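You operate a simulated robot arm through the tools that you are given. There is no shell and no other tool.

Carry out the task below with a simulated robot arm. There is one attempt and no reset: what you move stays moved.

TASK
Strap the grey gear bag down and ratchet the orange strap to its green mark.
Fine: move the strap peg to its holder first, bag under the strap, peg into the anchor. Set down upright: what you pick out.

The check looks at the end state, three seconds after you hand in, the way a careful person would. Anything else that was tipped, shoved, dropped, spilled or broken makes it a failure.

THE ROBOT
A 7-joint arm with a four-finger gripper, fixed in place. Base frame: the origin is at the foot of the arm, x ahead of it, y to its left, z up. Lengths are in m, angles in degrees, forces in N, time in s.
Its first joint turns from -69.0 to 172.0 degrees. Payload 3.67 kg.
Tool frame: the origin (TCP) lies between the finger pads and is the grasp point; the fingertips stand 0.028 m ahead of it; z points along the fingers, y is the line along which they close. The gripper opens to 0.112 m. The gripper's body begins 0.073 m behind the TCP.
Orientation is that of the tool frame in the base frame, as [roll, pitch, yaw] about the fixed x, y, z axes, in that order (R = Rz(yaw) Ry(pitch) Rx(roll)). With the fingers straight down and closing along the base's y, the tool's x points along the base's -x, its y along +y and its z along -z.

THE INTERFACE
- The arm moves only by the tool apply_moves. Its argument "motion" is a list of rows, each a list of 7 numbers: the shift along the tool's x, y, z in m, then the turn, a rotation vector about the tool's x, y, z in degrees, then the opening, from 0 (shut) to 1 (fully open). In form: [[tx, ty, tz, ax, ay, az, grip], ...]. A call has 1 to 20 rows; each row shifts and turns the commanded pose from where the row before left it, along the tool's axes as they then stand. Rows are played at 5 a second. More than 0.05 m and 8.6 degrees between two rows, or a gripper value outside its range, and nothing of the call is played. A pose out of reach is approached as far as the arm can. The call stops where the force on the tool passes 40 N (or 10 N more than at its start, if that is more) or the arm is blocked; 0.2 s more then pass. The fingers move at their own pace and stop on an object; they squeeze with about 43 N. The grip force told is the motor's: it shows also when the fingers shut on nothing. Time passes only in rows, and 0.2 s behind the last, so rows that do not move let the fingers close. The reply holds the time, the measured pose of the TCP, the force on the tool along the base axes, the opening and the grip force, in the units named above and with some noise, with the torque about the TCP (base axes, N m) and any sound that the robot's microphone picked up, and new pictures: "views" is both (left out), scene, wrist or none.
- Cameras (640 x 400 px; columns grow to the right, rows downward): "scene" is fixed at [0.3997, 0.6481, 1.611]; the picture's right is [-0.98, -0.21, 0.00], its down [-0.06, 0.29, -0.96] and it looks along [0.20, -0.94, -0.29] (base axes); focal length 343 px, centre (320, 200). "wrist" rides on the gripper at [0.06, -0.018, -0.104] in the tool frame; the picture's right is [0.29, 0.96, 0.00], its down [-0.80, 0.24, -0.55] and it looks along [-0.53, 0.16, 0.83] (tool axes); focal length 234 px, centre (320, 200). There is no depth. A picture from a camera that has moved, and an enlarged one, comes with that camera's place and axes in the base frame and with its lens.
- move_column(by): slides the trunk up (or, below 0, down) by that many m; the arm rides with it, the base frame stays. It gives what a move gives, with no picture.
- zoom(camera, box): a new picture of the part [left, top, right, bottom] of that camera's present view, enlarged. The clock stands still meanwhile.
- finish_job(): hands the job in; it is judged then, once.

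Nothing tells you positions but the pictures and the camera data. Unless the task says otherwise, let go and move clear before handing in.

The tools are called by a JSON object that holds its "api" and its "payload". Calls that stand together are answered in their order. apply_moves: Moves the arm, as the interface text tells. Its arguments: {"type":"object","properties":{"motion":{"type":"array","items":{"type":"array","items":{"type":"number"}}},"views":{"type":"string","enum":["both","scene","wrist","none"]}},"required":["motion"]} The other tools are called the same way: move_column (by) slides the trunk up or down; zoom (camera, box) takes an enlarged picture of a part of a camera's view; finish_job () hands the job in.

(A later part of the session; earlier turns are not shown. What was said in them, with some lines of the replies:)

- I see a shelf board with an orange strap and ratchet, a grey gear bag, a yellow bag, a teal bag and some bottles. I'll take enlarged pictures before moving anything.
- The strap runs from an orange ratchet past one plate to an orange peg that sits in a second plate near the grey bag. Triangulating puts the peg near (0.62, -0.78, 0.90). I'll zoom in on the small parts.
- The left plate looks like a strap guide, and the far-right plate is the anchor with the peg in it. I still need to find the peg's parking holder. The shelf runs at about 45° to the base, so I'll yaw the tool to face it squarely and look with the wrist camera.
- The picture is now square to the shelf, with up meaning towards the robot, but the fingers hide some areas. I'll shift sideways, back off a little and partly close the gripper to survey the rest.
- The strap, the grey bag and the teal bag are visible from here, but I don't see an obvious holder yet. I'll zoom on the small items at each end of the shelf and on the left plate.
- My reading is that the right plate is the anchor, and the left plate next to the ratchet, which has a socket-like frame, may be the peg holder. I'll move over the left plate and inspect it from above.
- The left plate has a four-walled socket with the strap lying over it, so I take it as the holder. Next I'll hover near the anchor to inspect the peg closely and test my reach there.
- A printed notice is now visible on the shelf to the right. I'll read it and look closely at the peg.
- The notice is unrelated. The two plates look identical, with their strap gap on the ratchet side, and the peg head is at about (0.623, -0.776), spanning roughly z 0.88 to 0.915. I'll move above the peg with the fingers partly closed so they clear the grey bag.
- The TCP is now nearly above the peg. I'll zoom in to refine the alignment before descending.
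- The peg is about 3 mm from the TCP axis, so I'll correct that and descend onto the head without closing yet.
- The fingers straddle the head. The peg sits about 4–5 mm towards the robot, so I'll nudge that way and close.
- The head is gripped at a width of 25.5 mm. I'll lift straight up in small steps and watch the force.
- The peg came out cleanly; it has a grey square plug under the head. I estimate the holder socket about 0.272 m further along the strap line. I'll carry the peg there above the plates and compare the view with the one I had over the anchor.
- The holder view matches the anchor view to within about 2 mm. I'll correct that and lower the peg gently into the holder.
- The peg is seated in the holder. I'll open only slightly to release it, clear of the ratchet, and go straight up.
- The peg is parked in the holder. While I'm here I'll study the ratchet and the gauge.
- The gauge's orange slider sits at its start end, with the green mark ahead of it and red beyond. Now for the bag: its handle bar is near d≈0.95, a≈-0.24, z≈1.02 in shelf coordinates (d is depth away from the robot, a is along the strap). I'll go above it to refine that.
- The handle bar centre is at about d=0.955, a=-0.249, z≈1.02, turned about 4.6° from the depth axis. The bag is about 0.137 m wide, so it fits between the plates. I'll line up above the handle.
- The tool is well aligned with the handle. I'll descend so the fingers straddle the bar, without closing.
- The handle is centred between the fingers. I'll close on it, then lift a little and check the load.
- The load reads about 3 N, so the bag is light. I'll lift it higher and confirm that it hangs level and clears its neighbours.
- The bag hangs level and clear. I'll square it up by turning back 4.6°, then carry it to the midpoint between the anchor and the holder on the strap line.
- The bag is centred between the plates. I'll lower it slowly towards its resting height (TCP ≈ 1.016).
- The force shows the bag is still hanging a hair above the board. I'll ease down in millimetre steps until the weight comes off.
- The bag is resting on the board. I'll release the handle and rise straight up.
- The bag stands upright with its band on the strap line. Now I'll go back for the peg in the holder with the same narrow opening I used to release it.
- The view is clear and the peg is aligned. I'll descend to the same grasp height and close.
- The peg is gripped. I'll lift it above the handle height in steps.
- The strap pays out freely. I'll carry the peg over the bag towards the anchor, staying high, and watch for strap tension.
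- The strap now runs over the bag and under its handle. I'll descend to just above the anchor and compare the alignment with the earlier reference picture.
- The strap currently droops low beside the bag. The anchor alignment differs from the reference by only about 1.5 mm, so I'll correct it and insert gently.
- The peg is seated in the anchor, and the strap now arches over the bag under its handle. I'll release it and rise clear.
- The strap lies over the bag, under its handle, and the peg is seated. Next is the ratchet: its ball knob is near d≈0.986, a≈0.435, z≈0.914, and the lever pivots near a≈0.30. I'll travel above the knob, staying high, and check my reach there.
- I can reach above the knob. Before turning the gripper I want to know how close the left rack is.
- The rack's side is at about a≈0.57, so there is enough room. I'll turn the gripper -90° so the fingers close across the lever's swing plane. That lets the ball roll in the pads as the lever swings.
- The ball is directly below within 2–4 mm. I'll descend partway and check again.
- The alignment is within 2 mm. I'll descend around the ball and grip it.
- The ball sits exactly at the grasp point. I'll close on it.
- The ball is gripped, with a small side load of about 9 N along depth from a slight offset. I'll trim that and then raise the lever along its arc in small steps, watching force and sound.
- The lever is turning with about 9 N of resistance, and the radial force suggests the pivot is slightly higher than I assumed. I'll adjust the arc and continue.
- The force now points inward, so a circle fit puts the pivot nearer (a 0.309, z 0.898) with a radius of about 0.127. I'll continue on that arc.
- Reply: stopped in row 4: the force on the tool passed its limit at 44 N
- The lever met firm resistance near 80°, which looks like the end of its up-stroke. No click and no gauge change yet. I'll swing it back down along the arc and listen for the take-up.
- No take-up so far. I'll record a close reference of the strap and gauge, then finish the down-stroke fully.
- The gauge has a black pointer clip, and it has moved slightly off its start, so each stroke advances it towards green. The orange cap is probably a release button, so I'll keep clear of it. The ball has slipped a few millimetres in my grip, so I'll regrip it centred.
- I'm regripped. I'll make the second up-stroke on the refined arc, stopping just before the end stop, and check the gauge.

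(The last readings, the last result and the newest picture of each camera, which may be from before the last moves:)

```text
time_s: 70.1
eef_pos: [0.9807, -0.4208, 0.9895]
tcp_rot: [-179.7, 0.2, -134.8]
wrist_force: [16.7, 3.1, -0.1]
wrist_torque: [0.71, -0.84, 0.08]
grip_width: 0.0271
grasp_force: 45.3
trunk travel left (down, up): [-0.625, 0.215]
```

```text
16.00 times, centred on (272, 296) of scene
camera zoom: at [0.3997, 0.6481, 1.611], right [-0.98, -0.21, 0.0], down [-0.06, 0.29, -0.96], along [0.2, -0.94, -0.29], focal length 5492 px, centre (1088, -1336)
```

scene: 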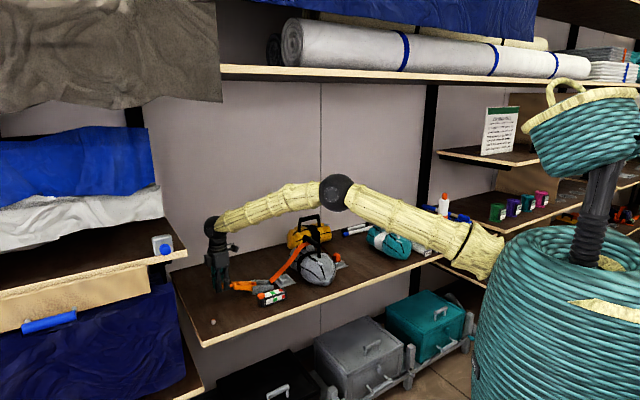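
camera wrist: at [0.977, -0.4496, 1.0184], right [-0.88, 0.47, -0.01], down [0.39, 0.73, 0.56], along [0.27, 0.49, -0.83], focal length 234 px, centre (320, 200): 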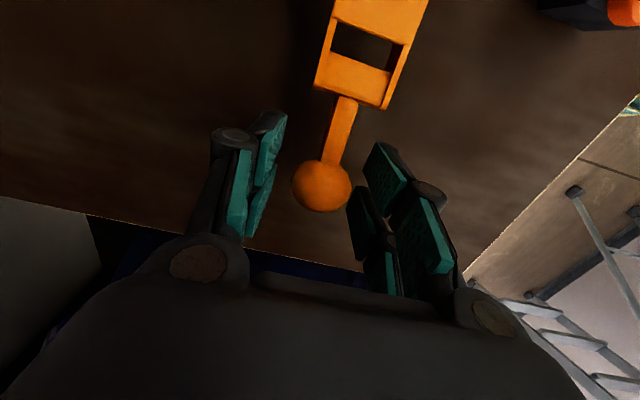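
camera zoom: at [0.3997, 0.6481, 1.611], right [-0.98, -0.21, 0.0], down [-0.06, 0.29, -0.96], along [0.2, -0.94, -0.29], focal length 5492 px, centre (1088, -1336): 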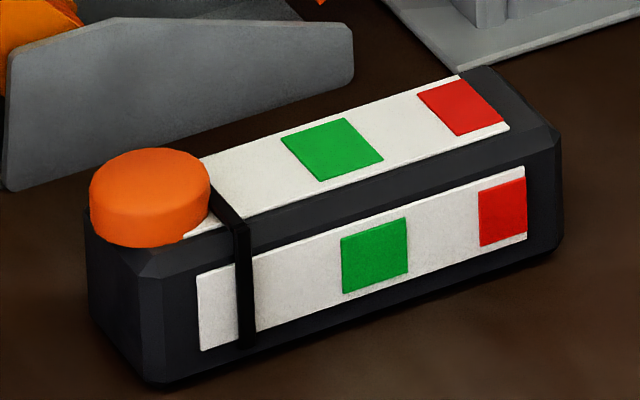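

The up-stroke advances the pointer (x≈212 to 245 in this view; green runs 342–408). I'll continue this stroke up to just before the stop.

{"api": "apply_moves", "payload": {"motion": [[0.0076, -0.001, -0.0078, 0, 0, 0, 0], [0.0085, 0, -0.007, 0, 0, 0, 0], [0.0092, 0, -0.006, 0, 0, 0, 0], [0.0098, 0, -0.005, 0, 0, 0, 0], [0.0101, 0, -0.004, 0, 0, 0, 0], [0.0084, 0, -0.0025, 0, 0, 0, 0], [0.0055, 0, -0.0013, 0, 0, 0, 0], [0, 0, 0, 0, 0, 0, 0]], "views": "none"}}

{"api": "zoom", "payload": {"camera": "scene", "box": [254, 284, 290, 308]}}

{"api": "zoom", "payload": {"camera": "scene", "box": [210, 210, 360, 310]}}

```text
time_s: 71.9
eef_pos: [0.937, -0.4636, 1.0225]
tcp_rot: [-179.8, 0.3, -135.0]
wrist_force: [14.7, 5.1, 7.0]
wrist_torque: [0.78, -0.96, 0.07]
grip_width: 0.0272
grasp_force: 45.1
trunk travel left (down, up): [-0.625, 0.215]
```

```text
16.00 times, centred on (272, 296) of scene
camera zoom: at [0.3997, 0.6481, 1.611], right [-0.98, -0.21, 0.0], down [-0.06, 0.29, -0.96], along [0.2, -0.94, -0.29], focal length 5492 px, centre (1088, -1336)
```

zoom: 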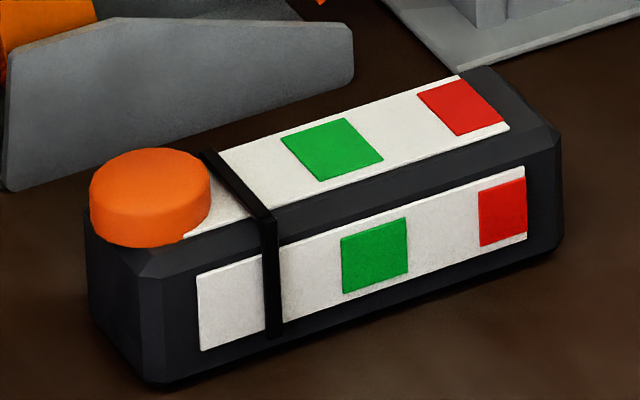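

```text
4.00 times, centred on (285, 260) of scene
camera zoom: at [0.3997, 0.6481, 1.611], right [-0.98, -0.21, 0.0], down [-0.06, 0.29, -0.96], along [0.2, -0.94, -0.29], focal length 1373 px, centre (460, -40)
```

zoom: 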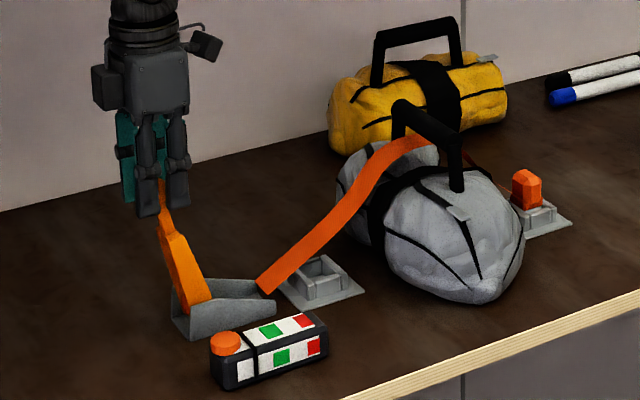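

The pointer is at x≈272, about 0.83 px per degree, so roughly 60 px per full stroke. The strap is snugging down over the bag. I'll return the lever to the bottom along the reversed arc.

{"api": "apply_moves", "payload": {"motion": [[-0.0055, 0, 0.0003, 0, 0, 0, 0], [-0.0084, 0, 0.0025, 0, 0, 0, 0], [-0.0101, 0, 0.004, 0, 0, 0, 0], [-0.0098, 0, 0.005, 0, 0, 0, 0], [-0.0092, 0, 0.006, 0, 0, 0, 0], [-0.0085, 0, 0.007, 0, 0, 0, 0], [-0.0076, 0, 0.0078, 0, 0, 0, 0], [-0.0075, 0, 0.008, 0, 0, 0, 0], [-0.0068, 0, 0.0085, 0, 0, 0, 0], [-0.006, 0, 0.0091, 0, 0, 0, 0], [-0.0052, 0, 0.0096, 0, 0, 0, 0], [-0.0044, 0, 0.01, 0, 0, 0, 0], [-0.0035, 0, 0.0104, 0, 0, 0, 0], [-0.0024, 0, 0.01, 0, 0, 0, 0], [-0.0016, 0, 0.0101, 0, 0, 0, 0], [0, 0, 0, 0, 0, 0, 0]], "views": "wrist"}}

{"api": "zoom", "payload": {"camera": "scene", "box": [254, 284, 290, 308]}}

{"api": "zoom", "payload": {"camera": "scene", "box": [210, 210, 360, 310]}}

```text
time_s: 75.3
eef_pos: [1.007, -0.3932, 0.9165]
tcp_rot: [-179.7, 0.6, -134.9]
wrist_force: [15.2, 11.0, -1.7]
wrist_torque: [0.96, -0.94, 0.16]
grip_width: 0.0269
grasp_force: 45.2
trunk travel left (down, up): [-0.625, 0.215]
stopped in row 16: the force on the tool passed its limit at 42 N (the readings are from after the stop); the commanded pose is now the measured one
camera wrist: at [0.9767, -0.448, 1.0201], right [-0.88, 0.47, -0.01], down [0.39, 0.73, 0.56], along [0.27, 0.49, -0.83], focal length 234 px, centre (320, 200)
```

wrist: 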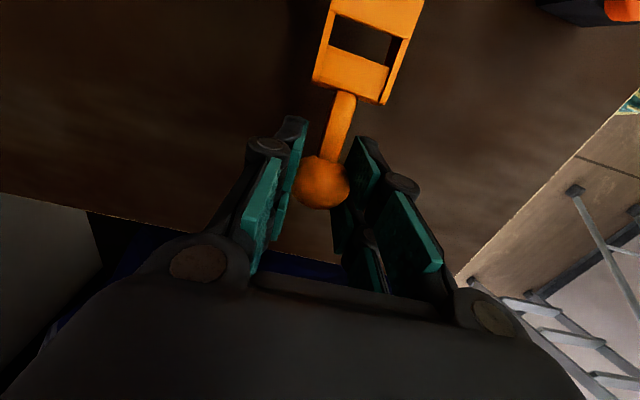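

```text
16.00 times, centred on (272, 296) of scene
camera zoom: at [0.3997, 0.6481, 1.611], right [-0.98, -0.21, 0.0], down [-0.06, 0.29, -0.96], along [0.2, -0.94, -0.29], focal length 5492 px, centre (1088, -1336)
```

zoom: 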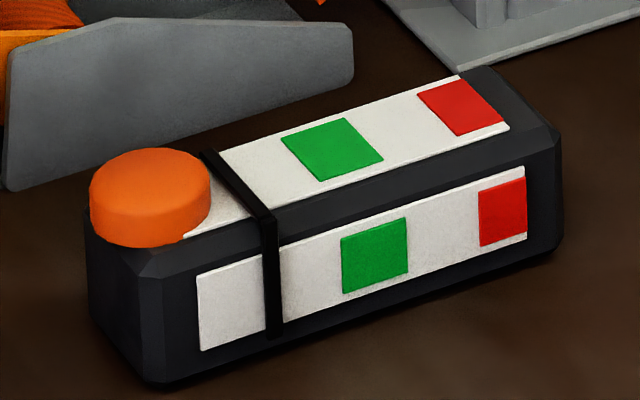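

```text
4.00 times, centred on (285, 260) of scene
camera zoom: at [0.3997, 0.6481, 1.611], right [-0.98, -0.21, 0.0], down [-0.06, 0.29, -0.96], along [0.2, -0.94, -0.29], focal length 1373 px, centre (460, -40)
```

zoom: 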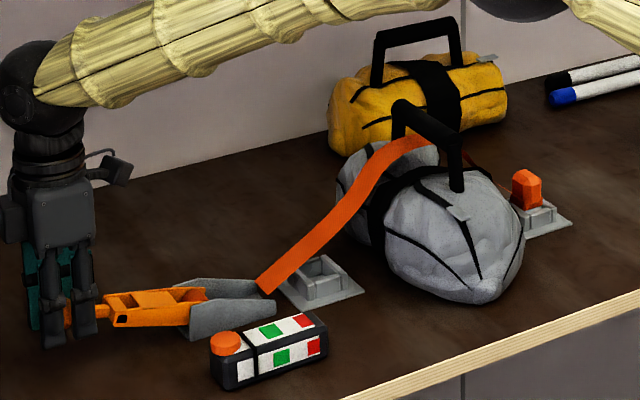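

The pointer holds at 272 on the return, so the pawl holds. I'm at the bottom stop with some grip offset. I'll regrip to relax the forces.

{"api": "apply_moves", "payload": {"motion": [[0, 0, 0, 0, 0, 0, 0.45], [0, 0, 0, 0, 0, 0, 0.45], [0, 0, 0, 0, 0, 0, 0.45]], "views": "wrist"}}

{"api": "zoom", "payload": {"camera": "wrist", "box": [250, 100, 390, 220]}}

{"api": "zoom", "payload": {"camera": "scene", "box": [254, 284, 290, 308]}}

```text
time_s: 76.1
eef_pos: [1.0053, -0.3957, 0.9174]
tcp_rot: [-179.7, 0.4, -135.0]
wrist_force: [-0.8, -0.3, 0.5]
wrist_torque: [-0.01, 0.02, -0.04]
grip_width: 0.0504
grasp_force: 0.0
trunk travel left (down, up): [-0.625, 0.215]
camera wrist: at [0.9748, -0.4512, 1.0203], right [-0.88, 0.47, -0.01], down [0.39, 0.73, 0.56], along [0.27, 0.49, -0.83], focal length 234 px, centre (320, 200)
```

wrist: 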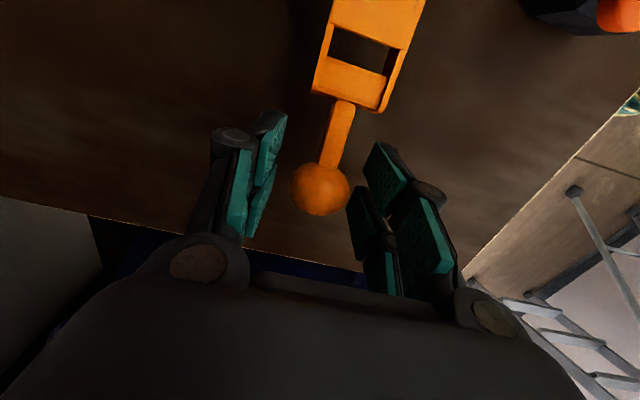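

```text
3.33 times, centred on (320, 160) of wrist
camera zoom: at [0.9748, -0.4512, 1.0203], right [-0.88, 0.47, -0.01], down [0.39, 0.73, 0.56], along [0.27, 0.49, -0.83], focal length 781 px, centre (320, 333)
```

zoom: 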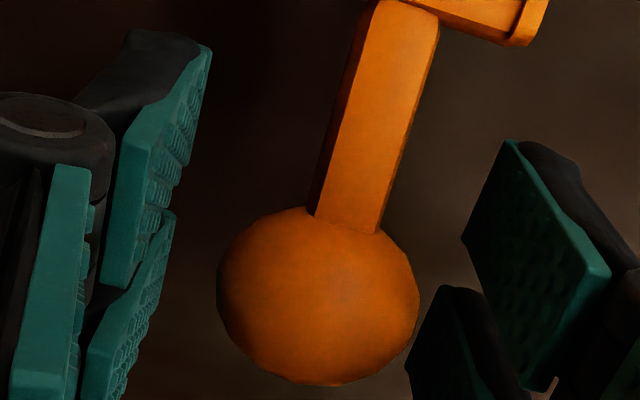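

```text
16.00 times, centred on (272, 296) of scene
camera zoom: at [0.3997, 0.6481, 1.611], right [-0.98, -0.21, 0.0], down [-0.06, 0.29, -0.96], along [0.2, -0.94, -0.29], focal length 5492 px, centre (1088, -1336)
```

zoom: 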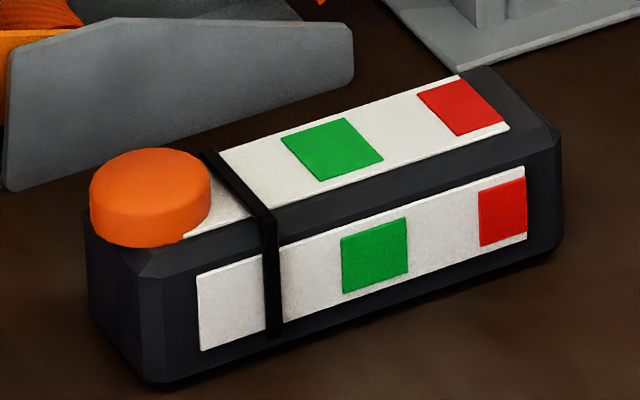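

{"api": "apply_moves", "payload": {"motion": [[-0.0015, 0.001, 0.003, 0, 0, 0, 0.45], [0, 0, 0, 0, 0, 0, 0.2], [0, 0, 0, 0, 0, 0, 0], [0, 0, 0, 0, 0, 0, 0], [0, 0, 0, 0, 0, 0, 0]], "views": "none"}}

```text
time_s: 77.3
eef_pos: [1.0058, -0.3937, 0.9132]
tcp_rot: [-179.7, 0.5, -134.9]
wrist_force: [1.6, -2.2, -0.6]
wrist_torque: [0.01, -0.04, 0.0]
grip_width: 0.0276
grasp_force: 44.9
trunk travel left (down, up): [-0.625, 0.215]
```

The forces are relaxed. I'll make the third up-stroke, expecting the pointer to reach about x≈330, just short of green.

{"api": "apply_moves", "payload": {"motion": [[0.0016, 0, -0.0103, 0, 0, 0, 0], [0.0024, 0, -0.0102, 0, 0, 0, 0], [0.0036, 0, -0.0106, 0, 0, 0, 0], [0.0045, 0, -0.0102, 0, 0, 0, 0], [0.0053, 0, -0.0098, 0, 0, 0, 0], [0.0061, 0, -0.0093, 0, 0, 0, 0], [0.0069, 0, -0.0087, 0, 0, 0, 0], [0.0077, 0, -0.0082, 0, 0, 0, 0], [0, 0, 0, 0, 0, 0, 0]], "views": "none"}}

{"api": "zoom", "payload": {"camera": "scene", "box": [254, 284, 290, 308]}}

```text
time_s: 79.3
eef_pos: [0.9797, -0.4216, 0.9888]
tcp_rot: [-179.8, 0.3, -135.0]
wrist_force: [-11.6, 2.8, -20.1]
wrist_torque: [0.44, -0.33, 0.12]
grip_width: 0.0272
grasp_force: 45.3
trunk travel left (down, up): [-0.625, 0.215]
```

```text
16.00 times, centred on (272, 296) of scene
camera zoom: at [0.3997, 0.6481, 1.611], right [-0.98, -0.21, 0.0], down [-0.06, 0.29, -0.96], along [0.2, -0.94, -0.29], focal length 5492 px, centre (1088, -1336)
```

zoom: 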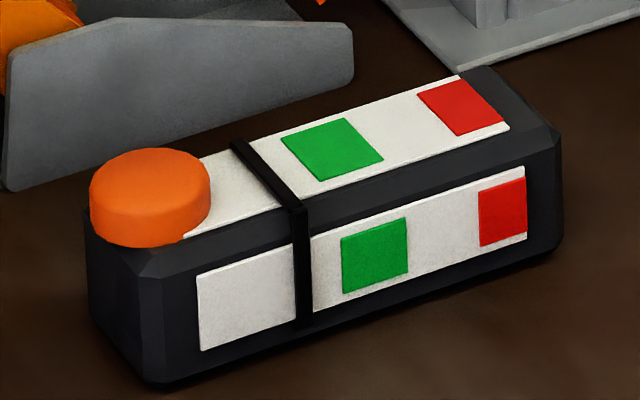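

The pointer is at about 303. The force shows I'm slightly outside the arc, so I'll correct inward and continue.

{"api": "apply_moves", "payload": {"motion": [[0.0092, 0.001, -0.006, 0, 0, 0, 0], [0.0098, 0.0005, -0.0055, 0, 0, 0, 0], [0.0093, 0, -0.0055, 0, 0, 0, 0], [0.0096, 0, -0.0047, 0, 0, 0, 0], [0.0099, 0, -0.0038, 0, 0, 0, 0], [0.0082, 0, -0.0024, 0, 0, 0, 0], [0, 0, 0, 0, 0, 0, 0]], "views": "none"}}

{"api": "zoom", "payload": {"camera": "scene", "box": [254, 284, 290, 308]}}

```text
time_s: 80.8
eef_pos: [0.9405, -0.46, 1.0207]
tcp_rot: [-179.3, 0.7, -135.0]
wrist_force: [7.5, -0.4, -0.1]
wrist_torque: [0.62, -0.77, 0.04]
grip_width: 0.0274
grasp_force: 44.6
trunk travel left (down, up): [-0.625, 0.215]
stopped in row 7: the force on the tool passed its limit at 42 N (the readings are from after the stop); the commanded pose is now the measured one
```

```text
16.00 times, centred on (272, 296) of scene
camera zoom: at [0.3997, 0.6481, 1.611], right [-0.98, -0.21, 0.0], down [-0.06, 0.29, -0.96], along [0.2, -0.94, -0.29], focal length 5492 px, centre (1088, -1336)
```

zoom: 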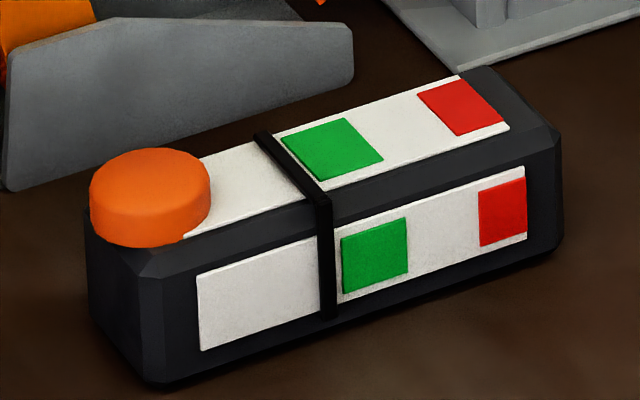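

The pointer is at about 327, just before green, whose centre is about 375. I'll return the lever to the bottom, then make one final partial stroke of roughly 57°.

{"api": "apply_moves", "payload": {"motion": [[-0.0092, 0, 0.002, 0, 0, 0, 0], [-0.0111, 0, 0.004, 0, 0, 0, 0], [-0.0108, 0, 0.005, 0, 0, 0, 0], [-0.0102, 0, 0.006, 0, 0, 0, 0], [-0.0085, 0, 0.007, 0, 0, 0, 0], [-0.0078, 0, 0.0078, 0, 0, 0, 0], [-0.0075, 0, 0.008, 0, 0, 0, 0], [-0.0068, 0, 0.0085, 0, 0, 0, 0], [-0.006, 0, 0.0091, 0, 0, 0, 0], [-0.0052, 0, 0.0096, 0, 0, 0, 0], [-0.0044, 0, 0.01, 0, 0, 0, 0], [-0.0035, 0, 0.0104, 0, 0, 0, 0], [-0.0024, 0, 0.01, 0, 0, 0, 0], [0, 0, 0, 0, 0, 0, 0]], "views": "wrist"}}

{"api": "zoom", "payload": {"camera": "scene", "box": [254, 284, 290, 308]}}

```text
time_s: 83.8
eef_pos: [1.0072, -0.3928, 0.9234]
tcp_rot: [-179.5, 0.7, -134.9]
wrist_force: [1.2, -9.1, 6.7]
wrist_torque: [-0.54, 0.38, -0.03]
grip_width: 0.0268
grasp_force: 45.5
trunk travel left (down, up): [-0.625, 0.215]
camera wrist: at [0.9759, -0.4479, 1.0283], right [-0.88, 0.47, -0.01], down [0.38, 0.73, 0.56], along [0.28, 0.49, -0.83], focal length 234 px, centre (320, 200)
```

wrist: 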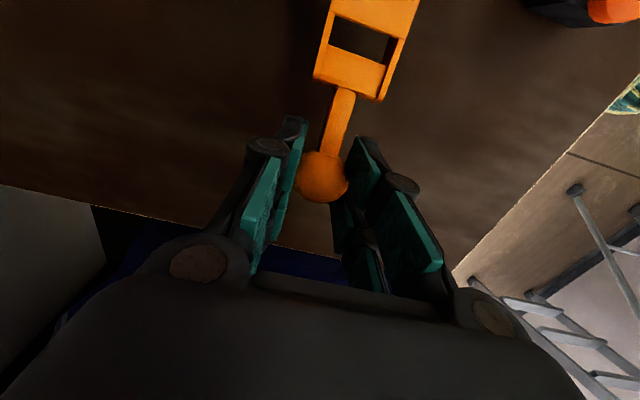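

```text
16.00 times, centred on (272, 296) of scene
camera zoom: at [0.3997, 0.6481, 1.611], right [-0.98, -0.21, 0.0], down [-0.06, 0.29, -0.96], along [0.2, -0.94, -0.29], focal length 5492 px, centre (1088, -1336)
```

zoom: 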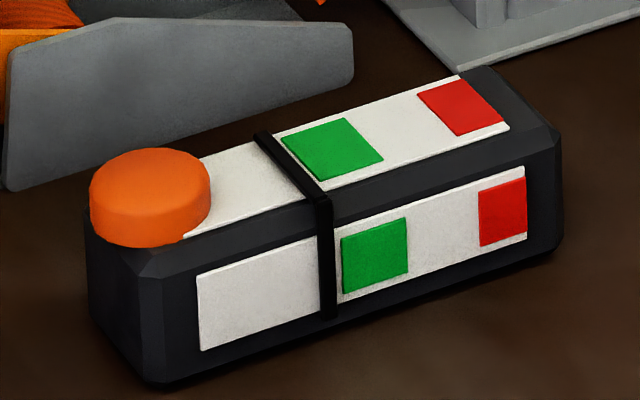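

The pointer is holding at 327. Final stroke: I'll go up to about 46° first and check.

{"api": "apply_moves", "payload": {"motion": [[0.0024, -0.0005, -0.01, 0, 0, 0, 0], [0.0035, 0, -0.0104, 0, 0, 0, 0], [0.0044, 0, -0.01, 0, 0, 0, 0], [0.0052, 0, -0.0096, 0, 0, 0, 0], [0.006, 0, -0.0091, 0, 0, 0, 0], [0.0068, 0, -0.0085, 0, 0, 0, 0], [0.0075, 0, -0.008, 0, 0, 0, 0], [0, 0, 0, 0, 0, 0, 0]], "views": "none"}}

{"api": "zoom", "payload": {"camera": "scene", "box": [254, 284, 290, 308]}}

```text
time_s: 85.6
eef_pos: [0.9799, -0.4185, 0.9912]
tcp_rot: [-179.3, 0.6, -134.9]
wrist_force: [4.6, 9.3, -4.6]
wrist_torque: [0.89, -0.66, 0.13]
grip_width: 0.0276
grasp_force: 45.0
trunk travel left (down, up): [-0.625, 0.215]
```

```text
16.00 times, centred on (272, 296) of scene
camera zoom: at [0.3997, 0.6481, 1.611], right [-0.98, -0.21, 0.0], down [-0.06, 0.29, -0.96], along [0.2, -0.94, -0.29], focal length 5492 px, centre (1088, -1336)
```

zoom: 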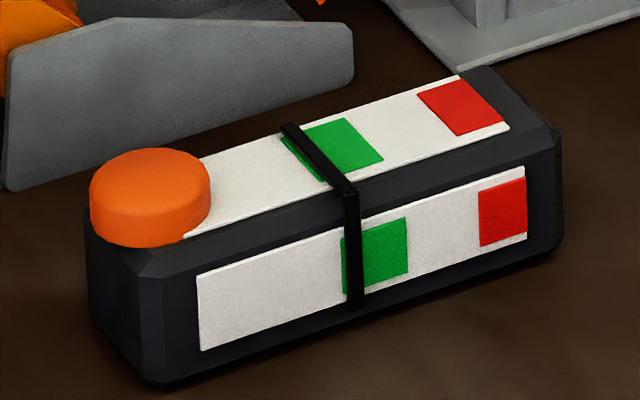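

The pointer is entering green (apparent x≈353). I'll go about 25° further to centre it, without hitting the stop.

{"api": "apply_moves", "payload": {"motion": [[0.0082, 0, -0.0073, 0, 0, 0, 0], [0.0088, 0, -0.0065, 0, 0, 0, 0], [0.0093, 0, -0.0057, 0, 0, 0, 0], [0.0098, 0, -0.0049, 0, 0, 0, 0], [0, 0, 0, 0, 0, 0, 0]], "views": "none"}}

{"api": "zoom", "payload": {"camera": "scene", "box": [254, 284, 290, 308]}}

```text
time_s: 86.8
eef_pos: [0.9546, -0.4434, 1.0159]
tcp_rot: [-179.2, 0.6, -135.0]
wrist_force: [21.9, 5.8, 17.0]
wrist_torque: [0.63, -0.93, 0.04]
grip_width: 0.0275
grasp_force: 44.7
trunk travel left (down, up): [-0.625, 0.215]
```

```text
16.00 times, centred on (272, 296) of scene
camera zoom: at [0.3997, 0.6481, 1.611], right [-0.98, -0.21, 0.0], down [-0.06, 0.29, -0.96], along [0.2, -0.94, -0.29], focal length 5492 px, centre (1088, -1336)
```

zoom: 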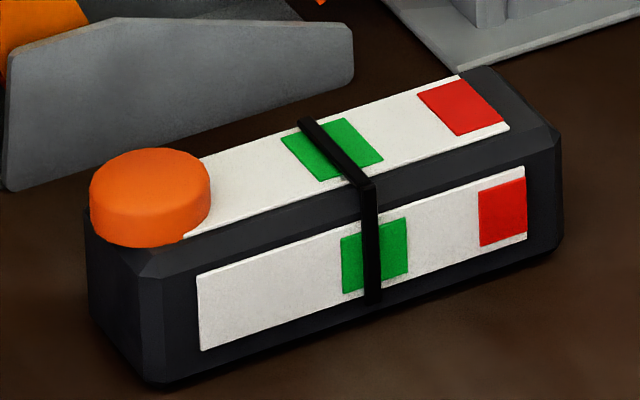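

The pointer is well inside green, slightly left of centre. One more small step will centre it, with a correction for the outward radial force.

{"api": "apply_moves", "payload": {"motion": [[0.0045, 0, -0.0045, 0, 0, 0, 0], [0.004, 0, -0.003, 0, 0, 0, 0], [0, 0, 0, 0, 0, 0, 0]], "views": "none"}}

{"api": "zoom", "payload": {"camera": "scene", "box": [254, 284, 290, 308]}}

```text
time_s: 87.6
eef_pos: [0.9479, -0.451, 1.0193]
tcp_rot: [-179.5, 0.5, -135.0]
wrist_force: [18.4, 2.4, 6.6]
wrist_torque: [0.63, -1.06, 0.0]
grip_width: 0.0272
grasp_force: 45.3
trunk travel left (down, up): [-0.625, 0.215]
```

```text
16.00 times, centred on (272, 296) of scene
camera zoom: at [0.3997, 0.6481, 1.611], right [-0.98, -0.21, 0.0], down [-0.06, 0.29, -0.96], along [0.2, -0.94, -0.29], focal length 5492 px, centre (1088, -1336)
```

zoom: 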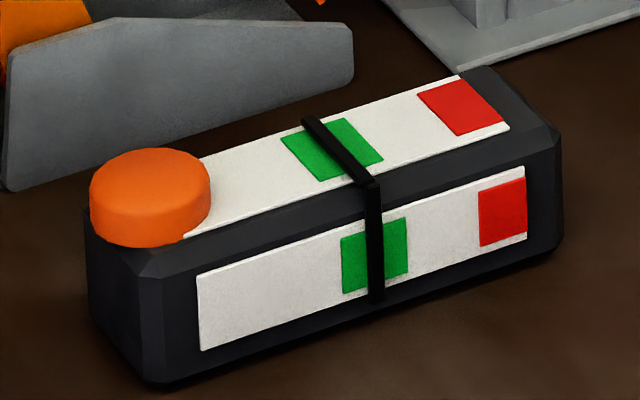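

The pointer is centred in green. I'll lower the lever back to rest the same way; the pawl has held each time.

{"api": "apply_moves", "payload": {"motion": [[-0.0085, 0, 0.004, 0, 0, 0, 0], [-0.0098, 0, 0.0055, 0, 0, 0, 0], [-0.0093, 0, 0.0065, 0, 0, 0, 0], [-0.0088, 0, 0.0075, 0, 0, 0, 0], [-0.0082, 0, 0.0084, 0, 0, 0, 0], [-0.0075, 0, 0.008, 0, 0, 0, 0], [-0.0068, 0, 0.0085, 0, 0, 0, 0], [-0.006, 0, 0.0091, 0, 0, 0, 0], [-0.0052, 0, 0.0096, 0, 0, 0, 0], [-0.0044, 0, 0.01, 0, 0, 0, 0], [-0.0035, 0, 0.0104, 0, 0, 0, 0], [-0.0024, 0, 0.01, 0, 0, 0, 0], [-0.001, 0, 0.005, 0, 0, 0, 0], [0, 0, 0, 0, 0, 0, 0]], "views": "both"}}

{"api": "zoom", "payload": {"camera": "scene", "box": [254, 284, 290, 308]}}

```text
time_s: 90.6
eef_pos: [1.0076, -0.3931, 0.9212]
tcp_rot: [-179.3, 0.7, -134.9]
wrist_force: [1.2, -4.4, 10.6]
wrist_torque: [-0.82, 0.76, 0.01]
grip_width: 0.0273
grasp_force: 45.4
trunk travel left (down, up): [-0.625, 0.215]
camera wrist: at [0.9764, -0.4473, 1.0244], right [-0.88, 0.47, -0.02], down [0.38, 0.73, 0.56], along [0.28, 0.49, -0.83], focal length 234 px, centre (320, 200)
```

scene: 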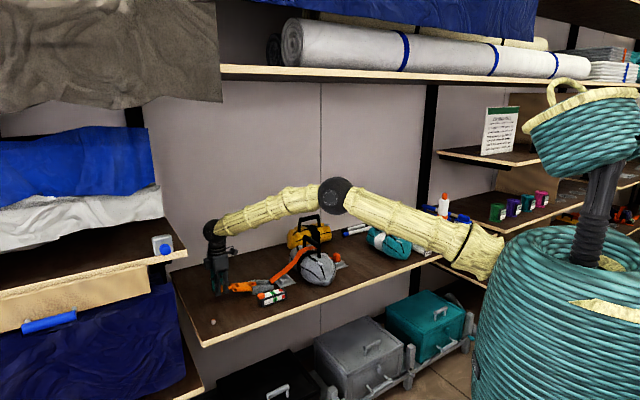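
wrist: 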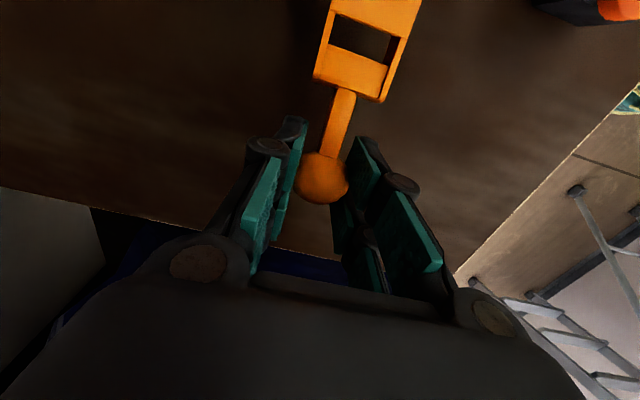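

```text
16.00 times, centred on (272, 296) of scene
camera zoom: at [0.3997, 0.6481, 1.611], right [-0.98, -0.21, 0.0], down [-0.06, 0.29, -0.96], along [0.2, -0.94, -0.29], focal length 5492 px, centre (1088, -1336)
```

zoom: 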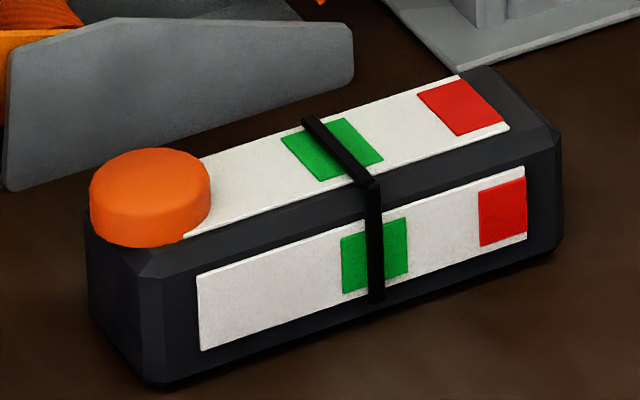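

The pointer is holding in the green centre. I'll release the knob and rise straight up.

{"api": "apply_moves", "payload": {"motion": [[0, 0, 0, 0, 0, 0, 0.3], [0, 0, 0, 0, 0, 0, 0.5], [0, 0, 0, 0, 0, 0, 0.5], [0, 0, -0.01, 0, 0, 0, 0.5], [0, 0, -0.02, 0, 0, 0, 0.5], [0, 0, -0.04, 0, 0, 0, 0.5], [0, 0, -0.04, 0, 0, 0, 0.5], [0, 0, -0.04, 0, 0, 0, 0.5], [0, 0, -0.04, 0, 0, 0, 0.5], [0, 0, -0.03, 0, 0, 0, 0.5], [0, 0, 0, 0, 0, 0, 0.5]], "views": "both"}}

{"api": "zoom", "payload": {"camera": "scene", "box": [200, 200, 370, 315]}}

{"api": "zoom", "payload": {"camera": "scene", "box": [254, 284, 290, 308]}}

```text
time_s: 93.0
eef_pos: [1.0044, -0.3934, 1.1394]
tcp_rot: [-179.3, 0.6, -135.0]
wrist_force: [1.2, -0.5, -0.7]
wrist_torque: [0.03, 0.01, -0.02]
grip_width: 0.0563
grasp_force: 0.1
trunk travel left (down, up): [-0.625, 0.215]
camera wrist: at [0.9728, -0.4482, 1.2432], right [-0.88, 0.47, -0.01], down [0.39, 0.73, 0.56], along [0.27, 0.49, -0.83], focal length 234 px, centre (320, 200)
```

scene: 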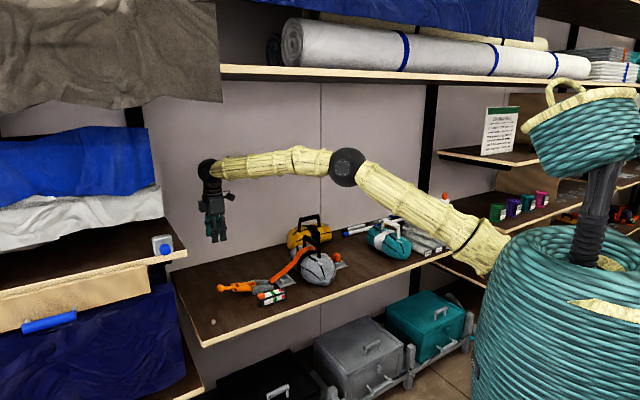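
wrist: 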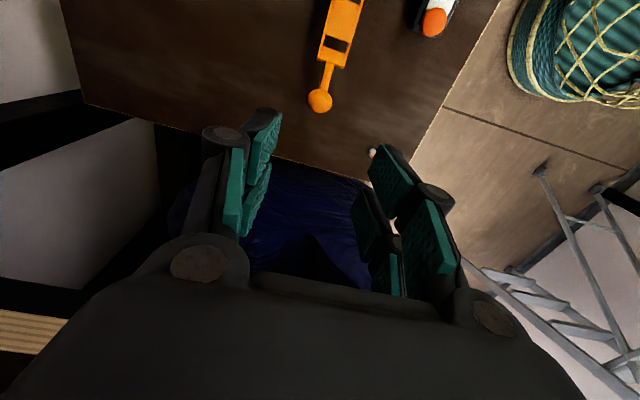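

```text
3.48 times, centred on (285, 258) of scene
camera zoom: at [0.3997, 0.6481, 1.611], right [-0.98, -0.21, 0.0], down [-0.06, 0.29, -0.96], along [0.2, -0.94, -0.29], focal length 1194 px, centre (442, 0)
```

zoom: 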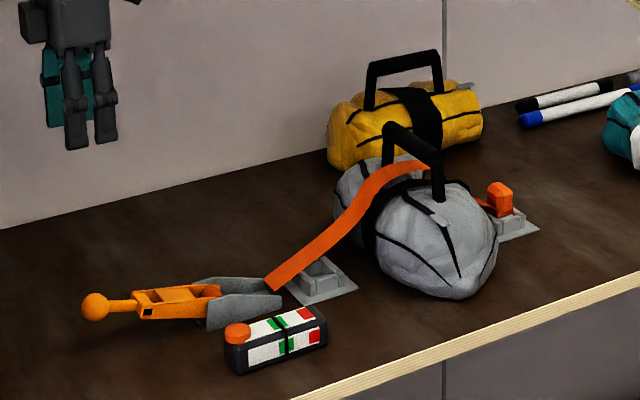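

```text
16.00 times, centred on (272, 296) of scene
camera zoom: at [0.3997, 0.6481, 1.611], right [-0.98, -0.21, 0.0], down [-0.06, 0.29, -0.96], along [0.2, -0.94, -0.29], focal length 5492 px, centre (1088, -1336)
```

zoom: 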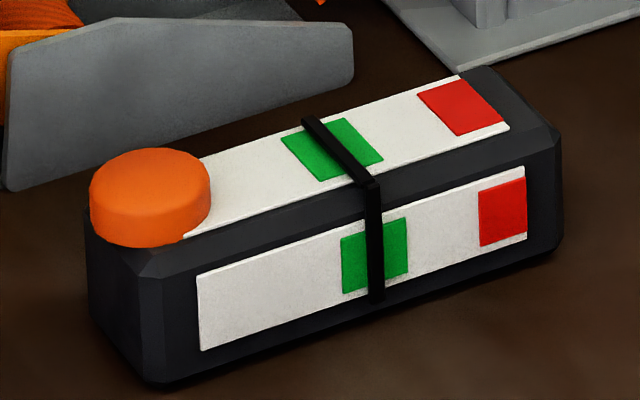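

Everything looks right. I'll do a last close inspection of the peg in the anchor and the strap over the bag.

{"api": "zoom", "payload": {"camera": "scene", "box": [318, 235, 363, 275]}}

{"api": "zoom", "payload": {"camera": "scene", "box": [265, 225, 350, 295]}}

{"api": "zoom", "payload": {"camera": "scene", "box": [280, 180, 480, 300]}}

```text
10.00 times, centred on (340, 255) of scene
camera zoom: at [0.3997, 0.6481, 1.611], right [-0.98, -0.21, 0.0], down [-0.06, 0.29, -0.96], along [0.2, -0.94, -0.29], focal length 3433 px, centre (115, -350)
```

zoom: 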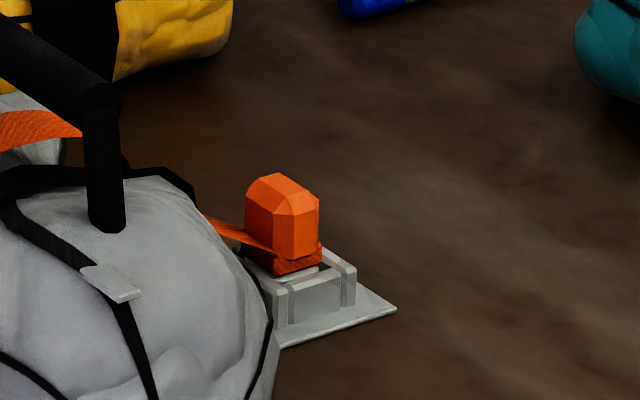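

```text
5.71 times, centred on (308, 260) of scene
camera zoom: at [0.3997, 0.6481, 1.611], right [-0.98, -0.21, 0.0], down [-0.06, 0.29, -0.96], along [0.2, -0.94, -0.29], focal length 1962 px, centre (391, -143)
```

zoom: 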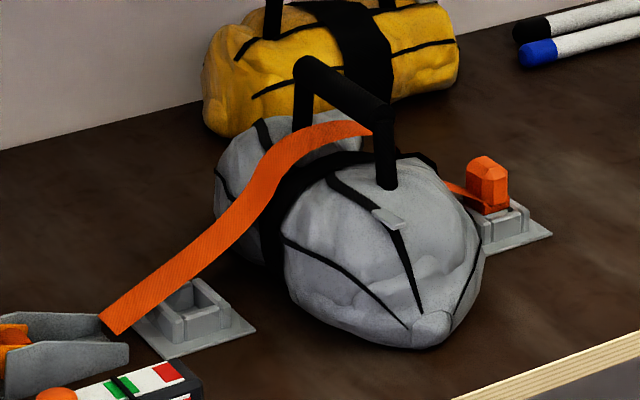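

```text
3.20 times, centred on (380, 240) of scene
camera zoom: at [0.3997, 0.6481, 1.611], right [-0.98, -0.21, 0.0], down [-0.06, 0.29, -0.96], along [0.2, -0.94, -0.29], focal length 1098 px, centre (128, 72)
```

zoom: 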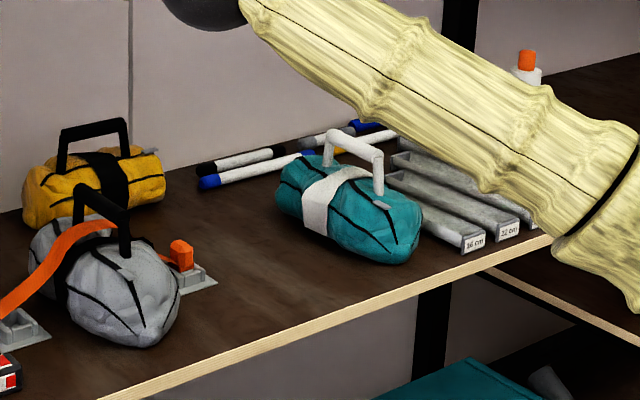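

The grey bag stands upright under the strap, between the ratchet and the anchor. The peg is seated in the anchor, and the gauge pointer has stayed in the green since I let go. The lever is at rest, nothing else was disturbed, and the gripper is clear, so I'm handing in.

{"api": "finish_job", "payload": {}}

```text
The job is handed in.
```

The grey bag is strapped down, and the strap is ratcheted so the gauge pointer sits in the middle of the green mark. I've handed the job in; I haven't been told whether it passed.

- **Bag:** it stands upright on the board between the holder and the anchor, with the strap running over it and under its handle.
- **Peg:** I parked it in the plate next to the ratchet (the holder), placed the bag, then seated the peg in the far plate (the anchor). No labels marked which plate was which, so I judged it from the layout.
- **Tension:** it took four lever strokes. The pointer was still centred in green about two seconds after I let go of the lever, which is back down at rest.
- **Everything else:** in the pictures I saw nothing tipped or moved, and the gripper is clear of the shelf.
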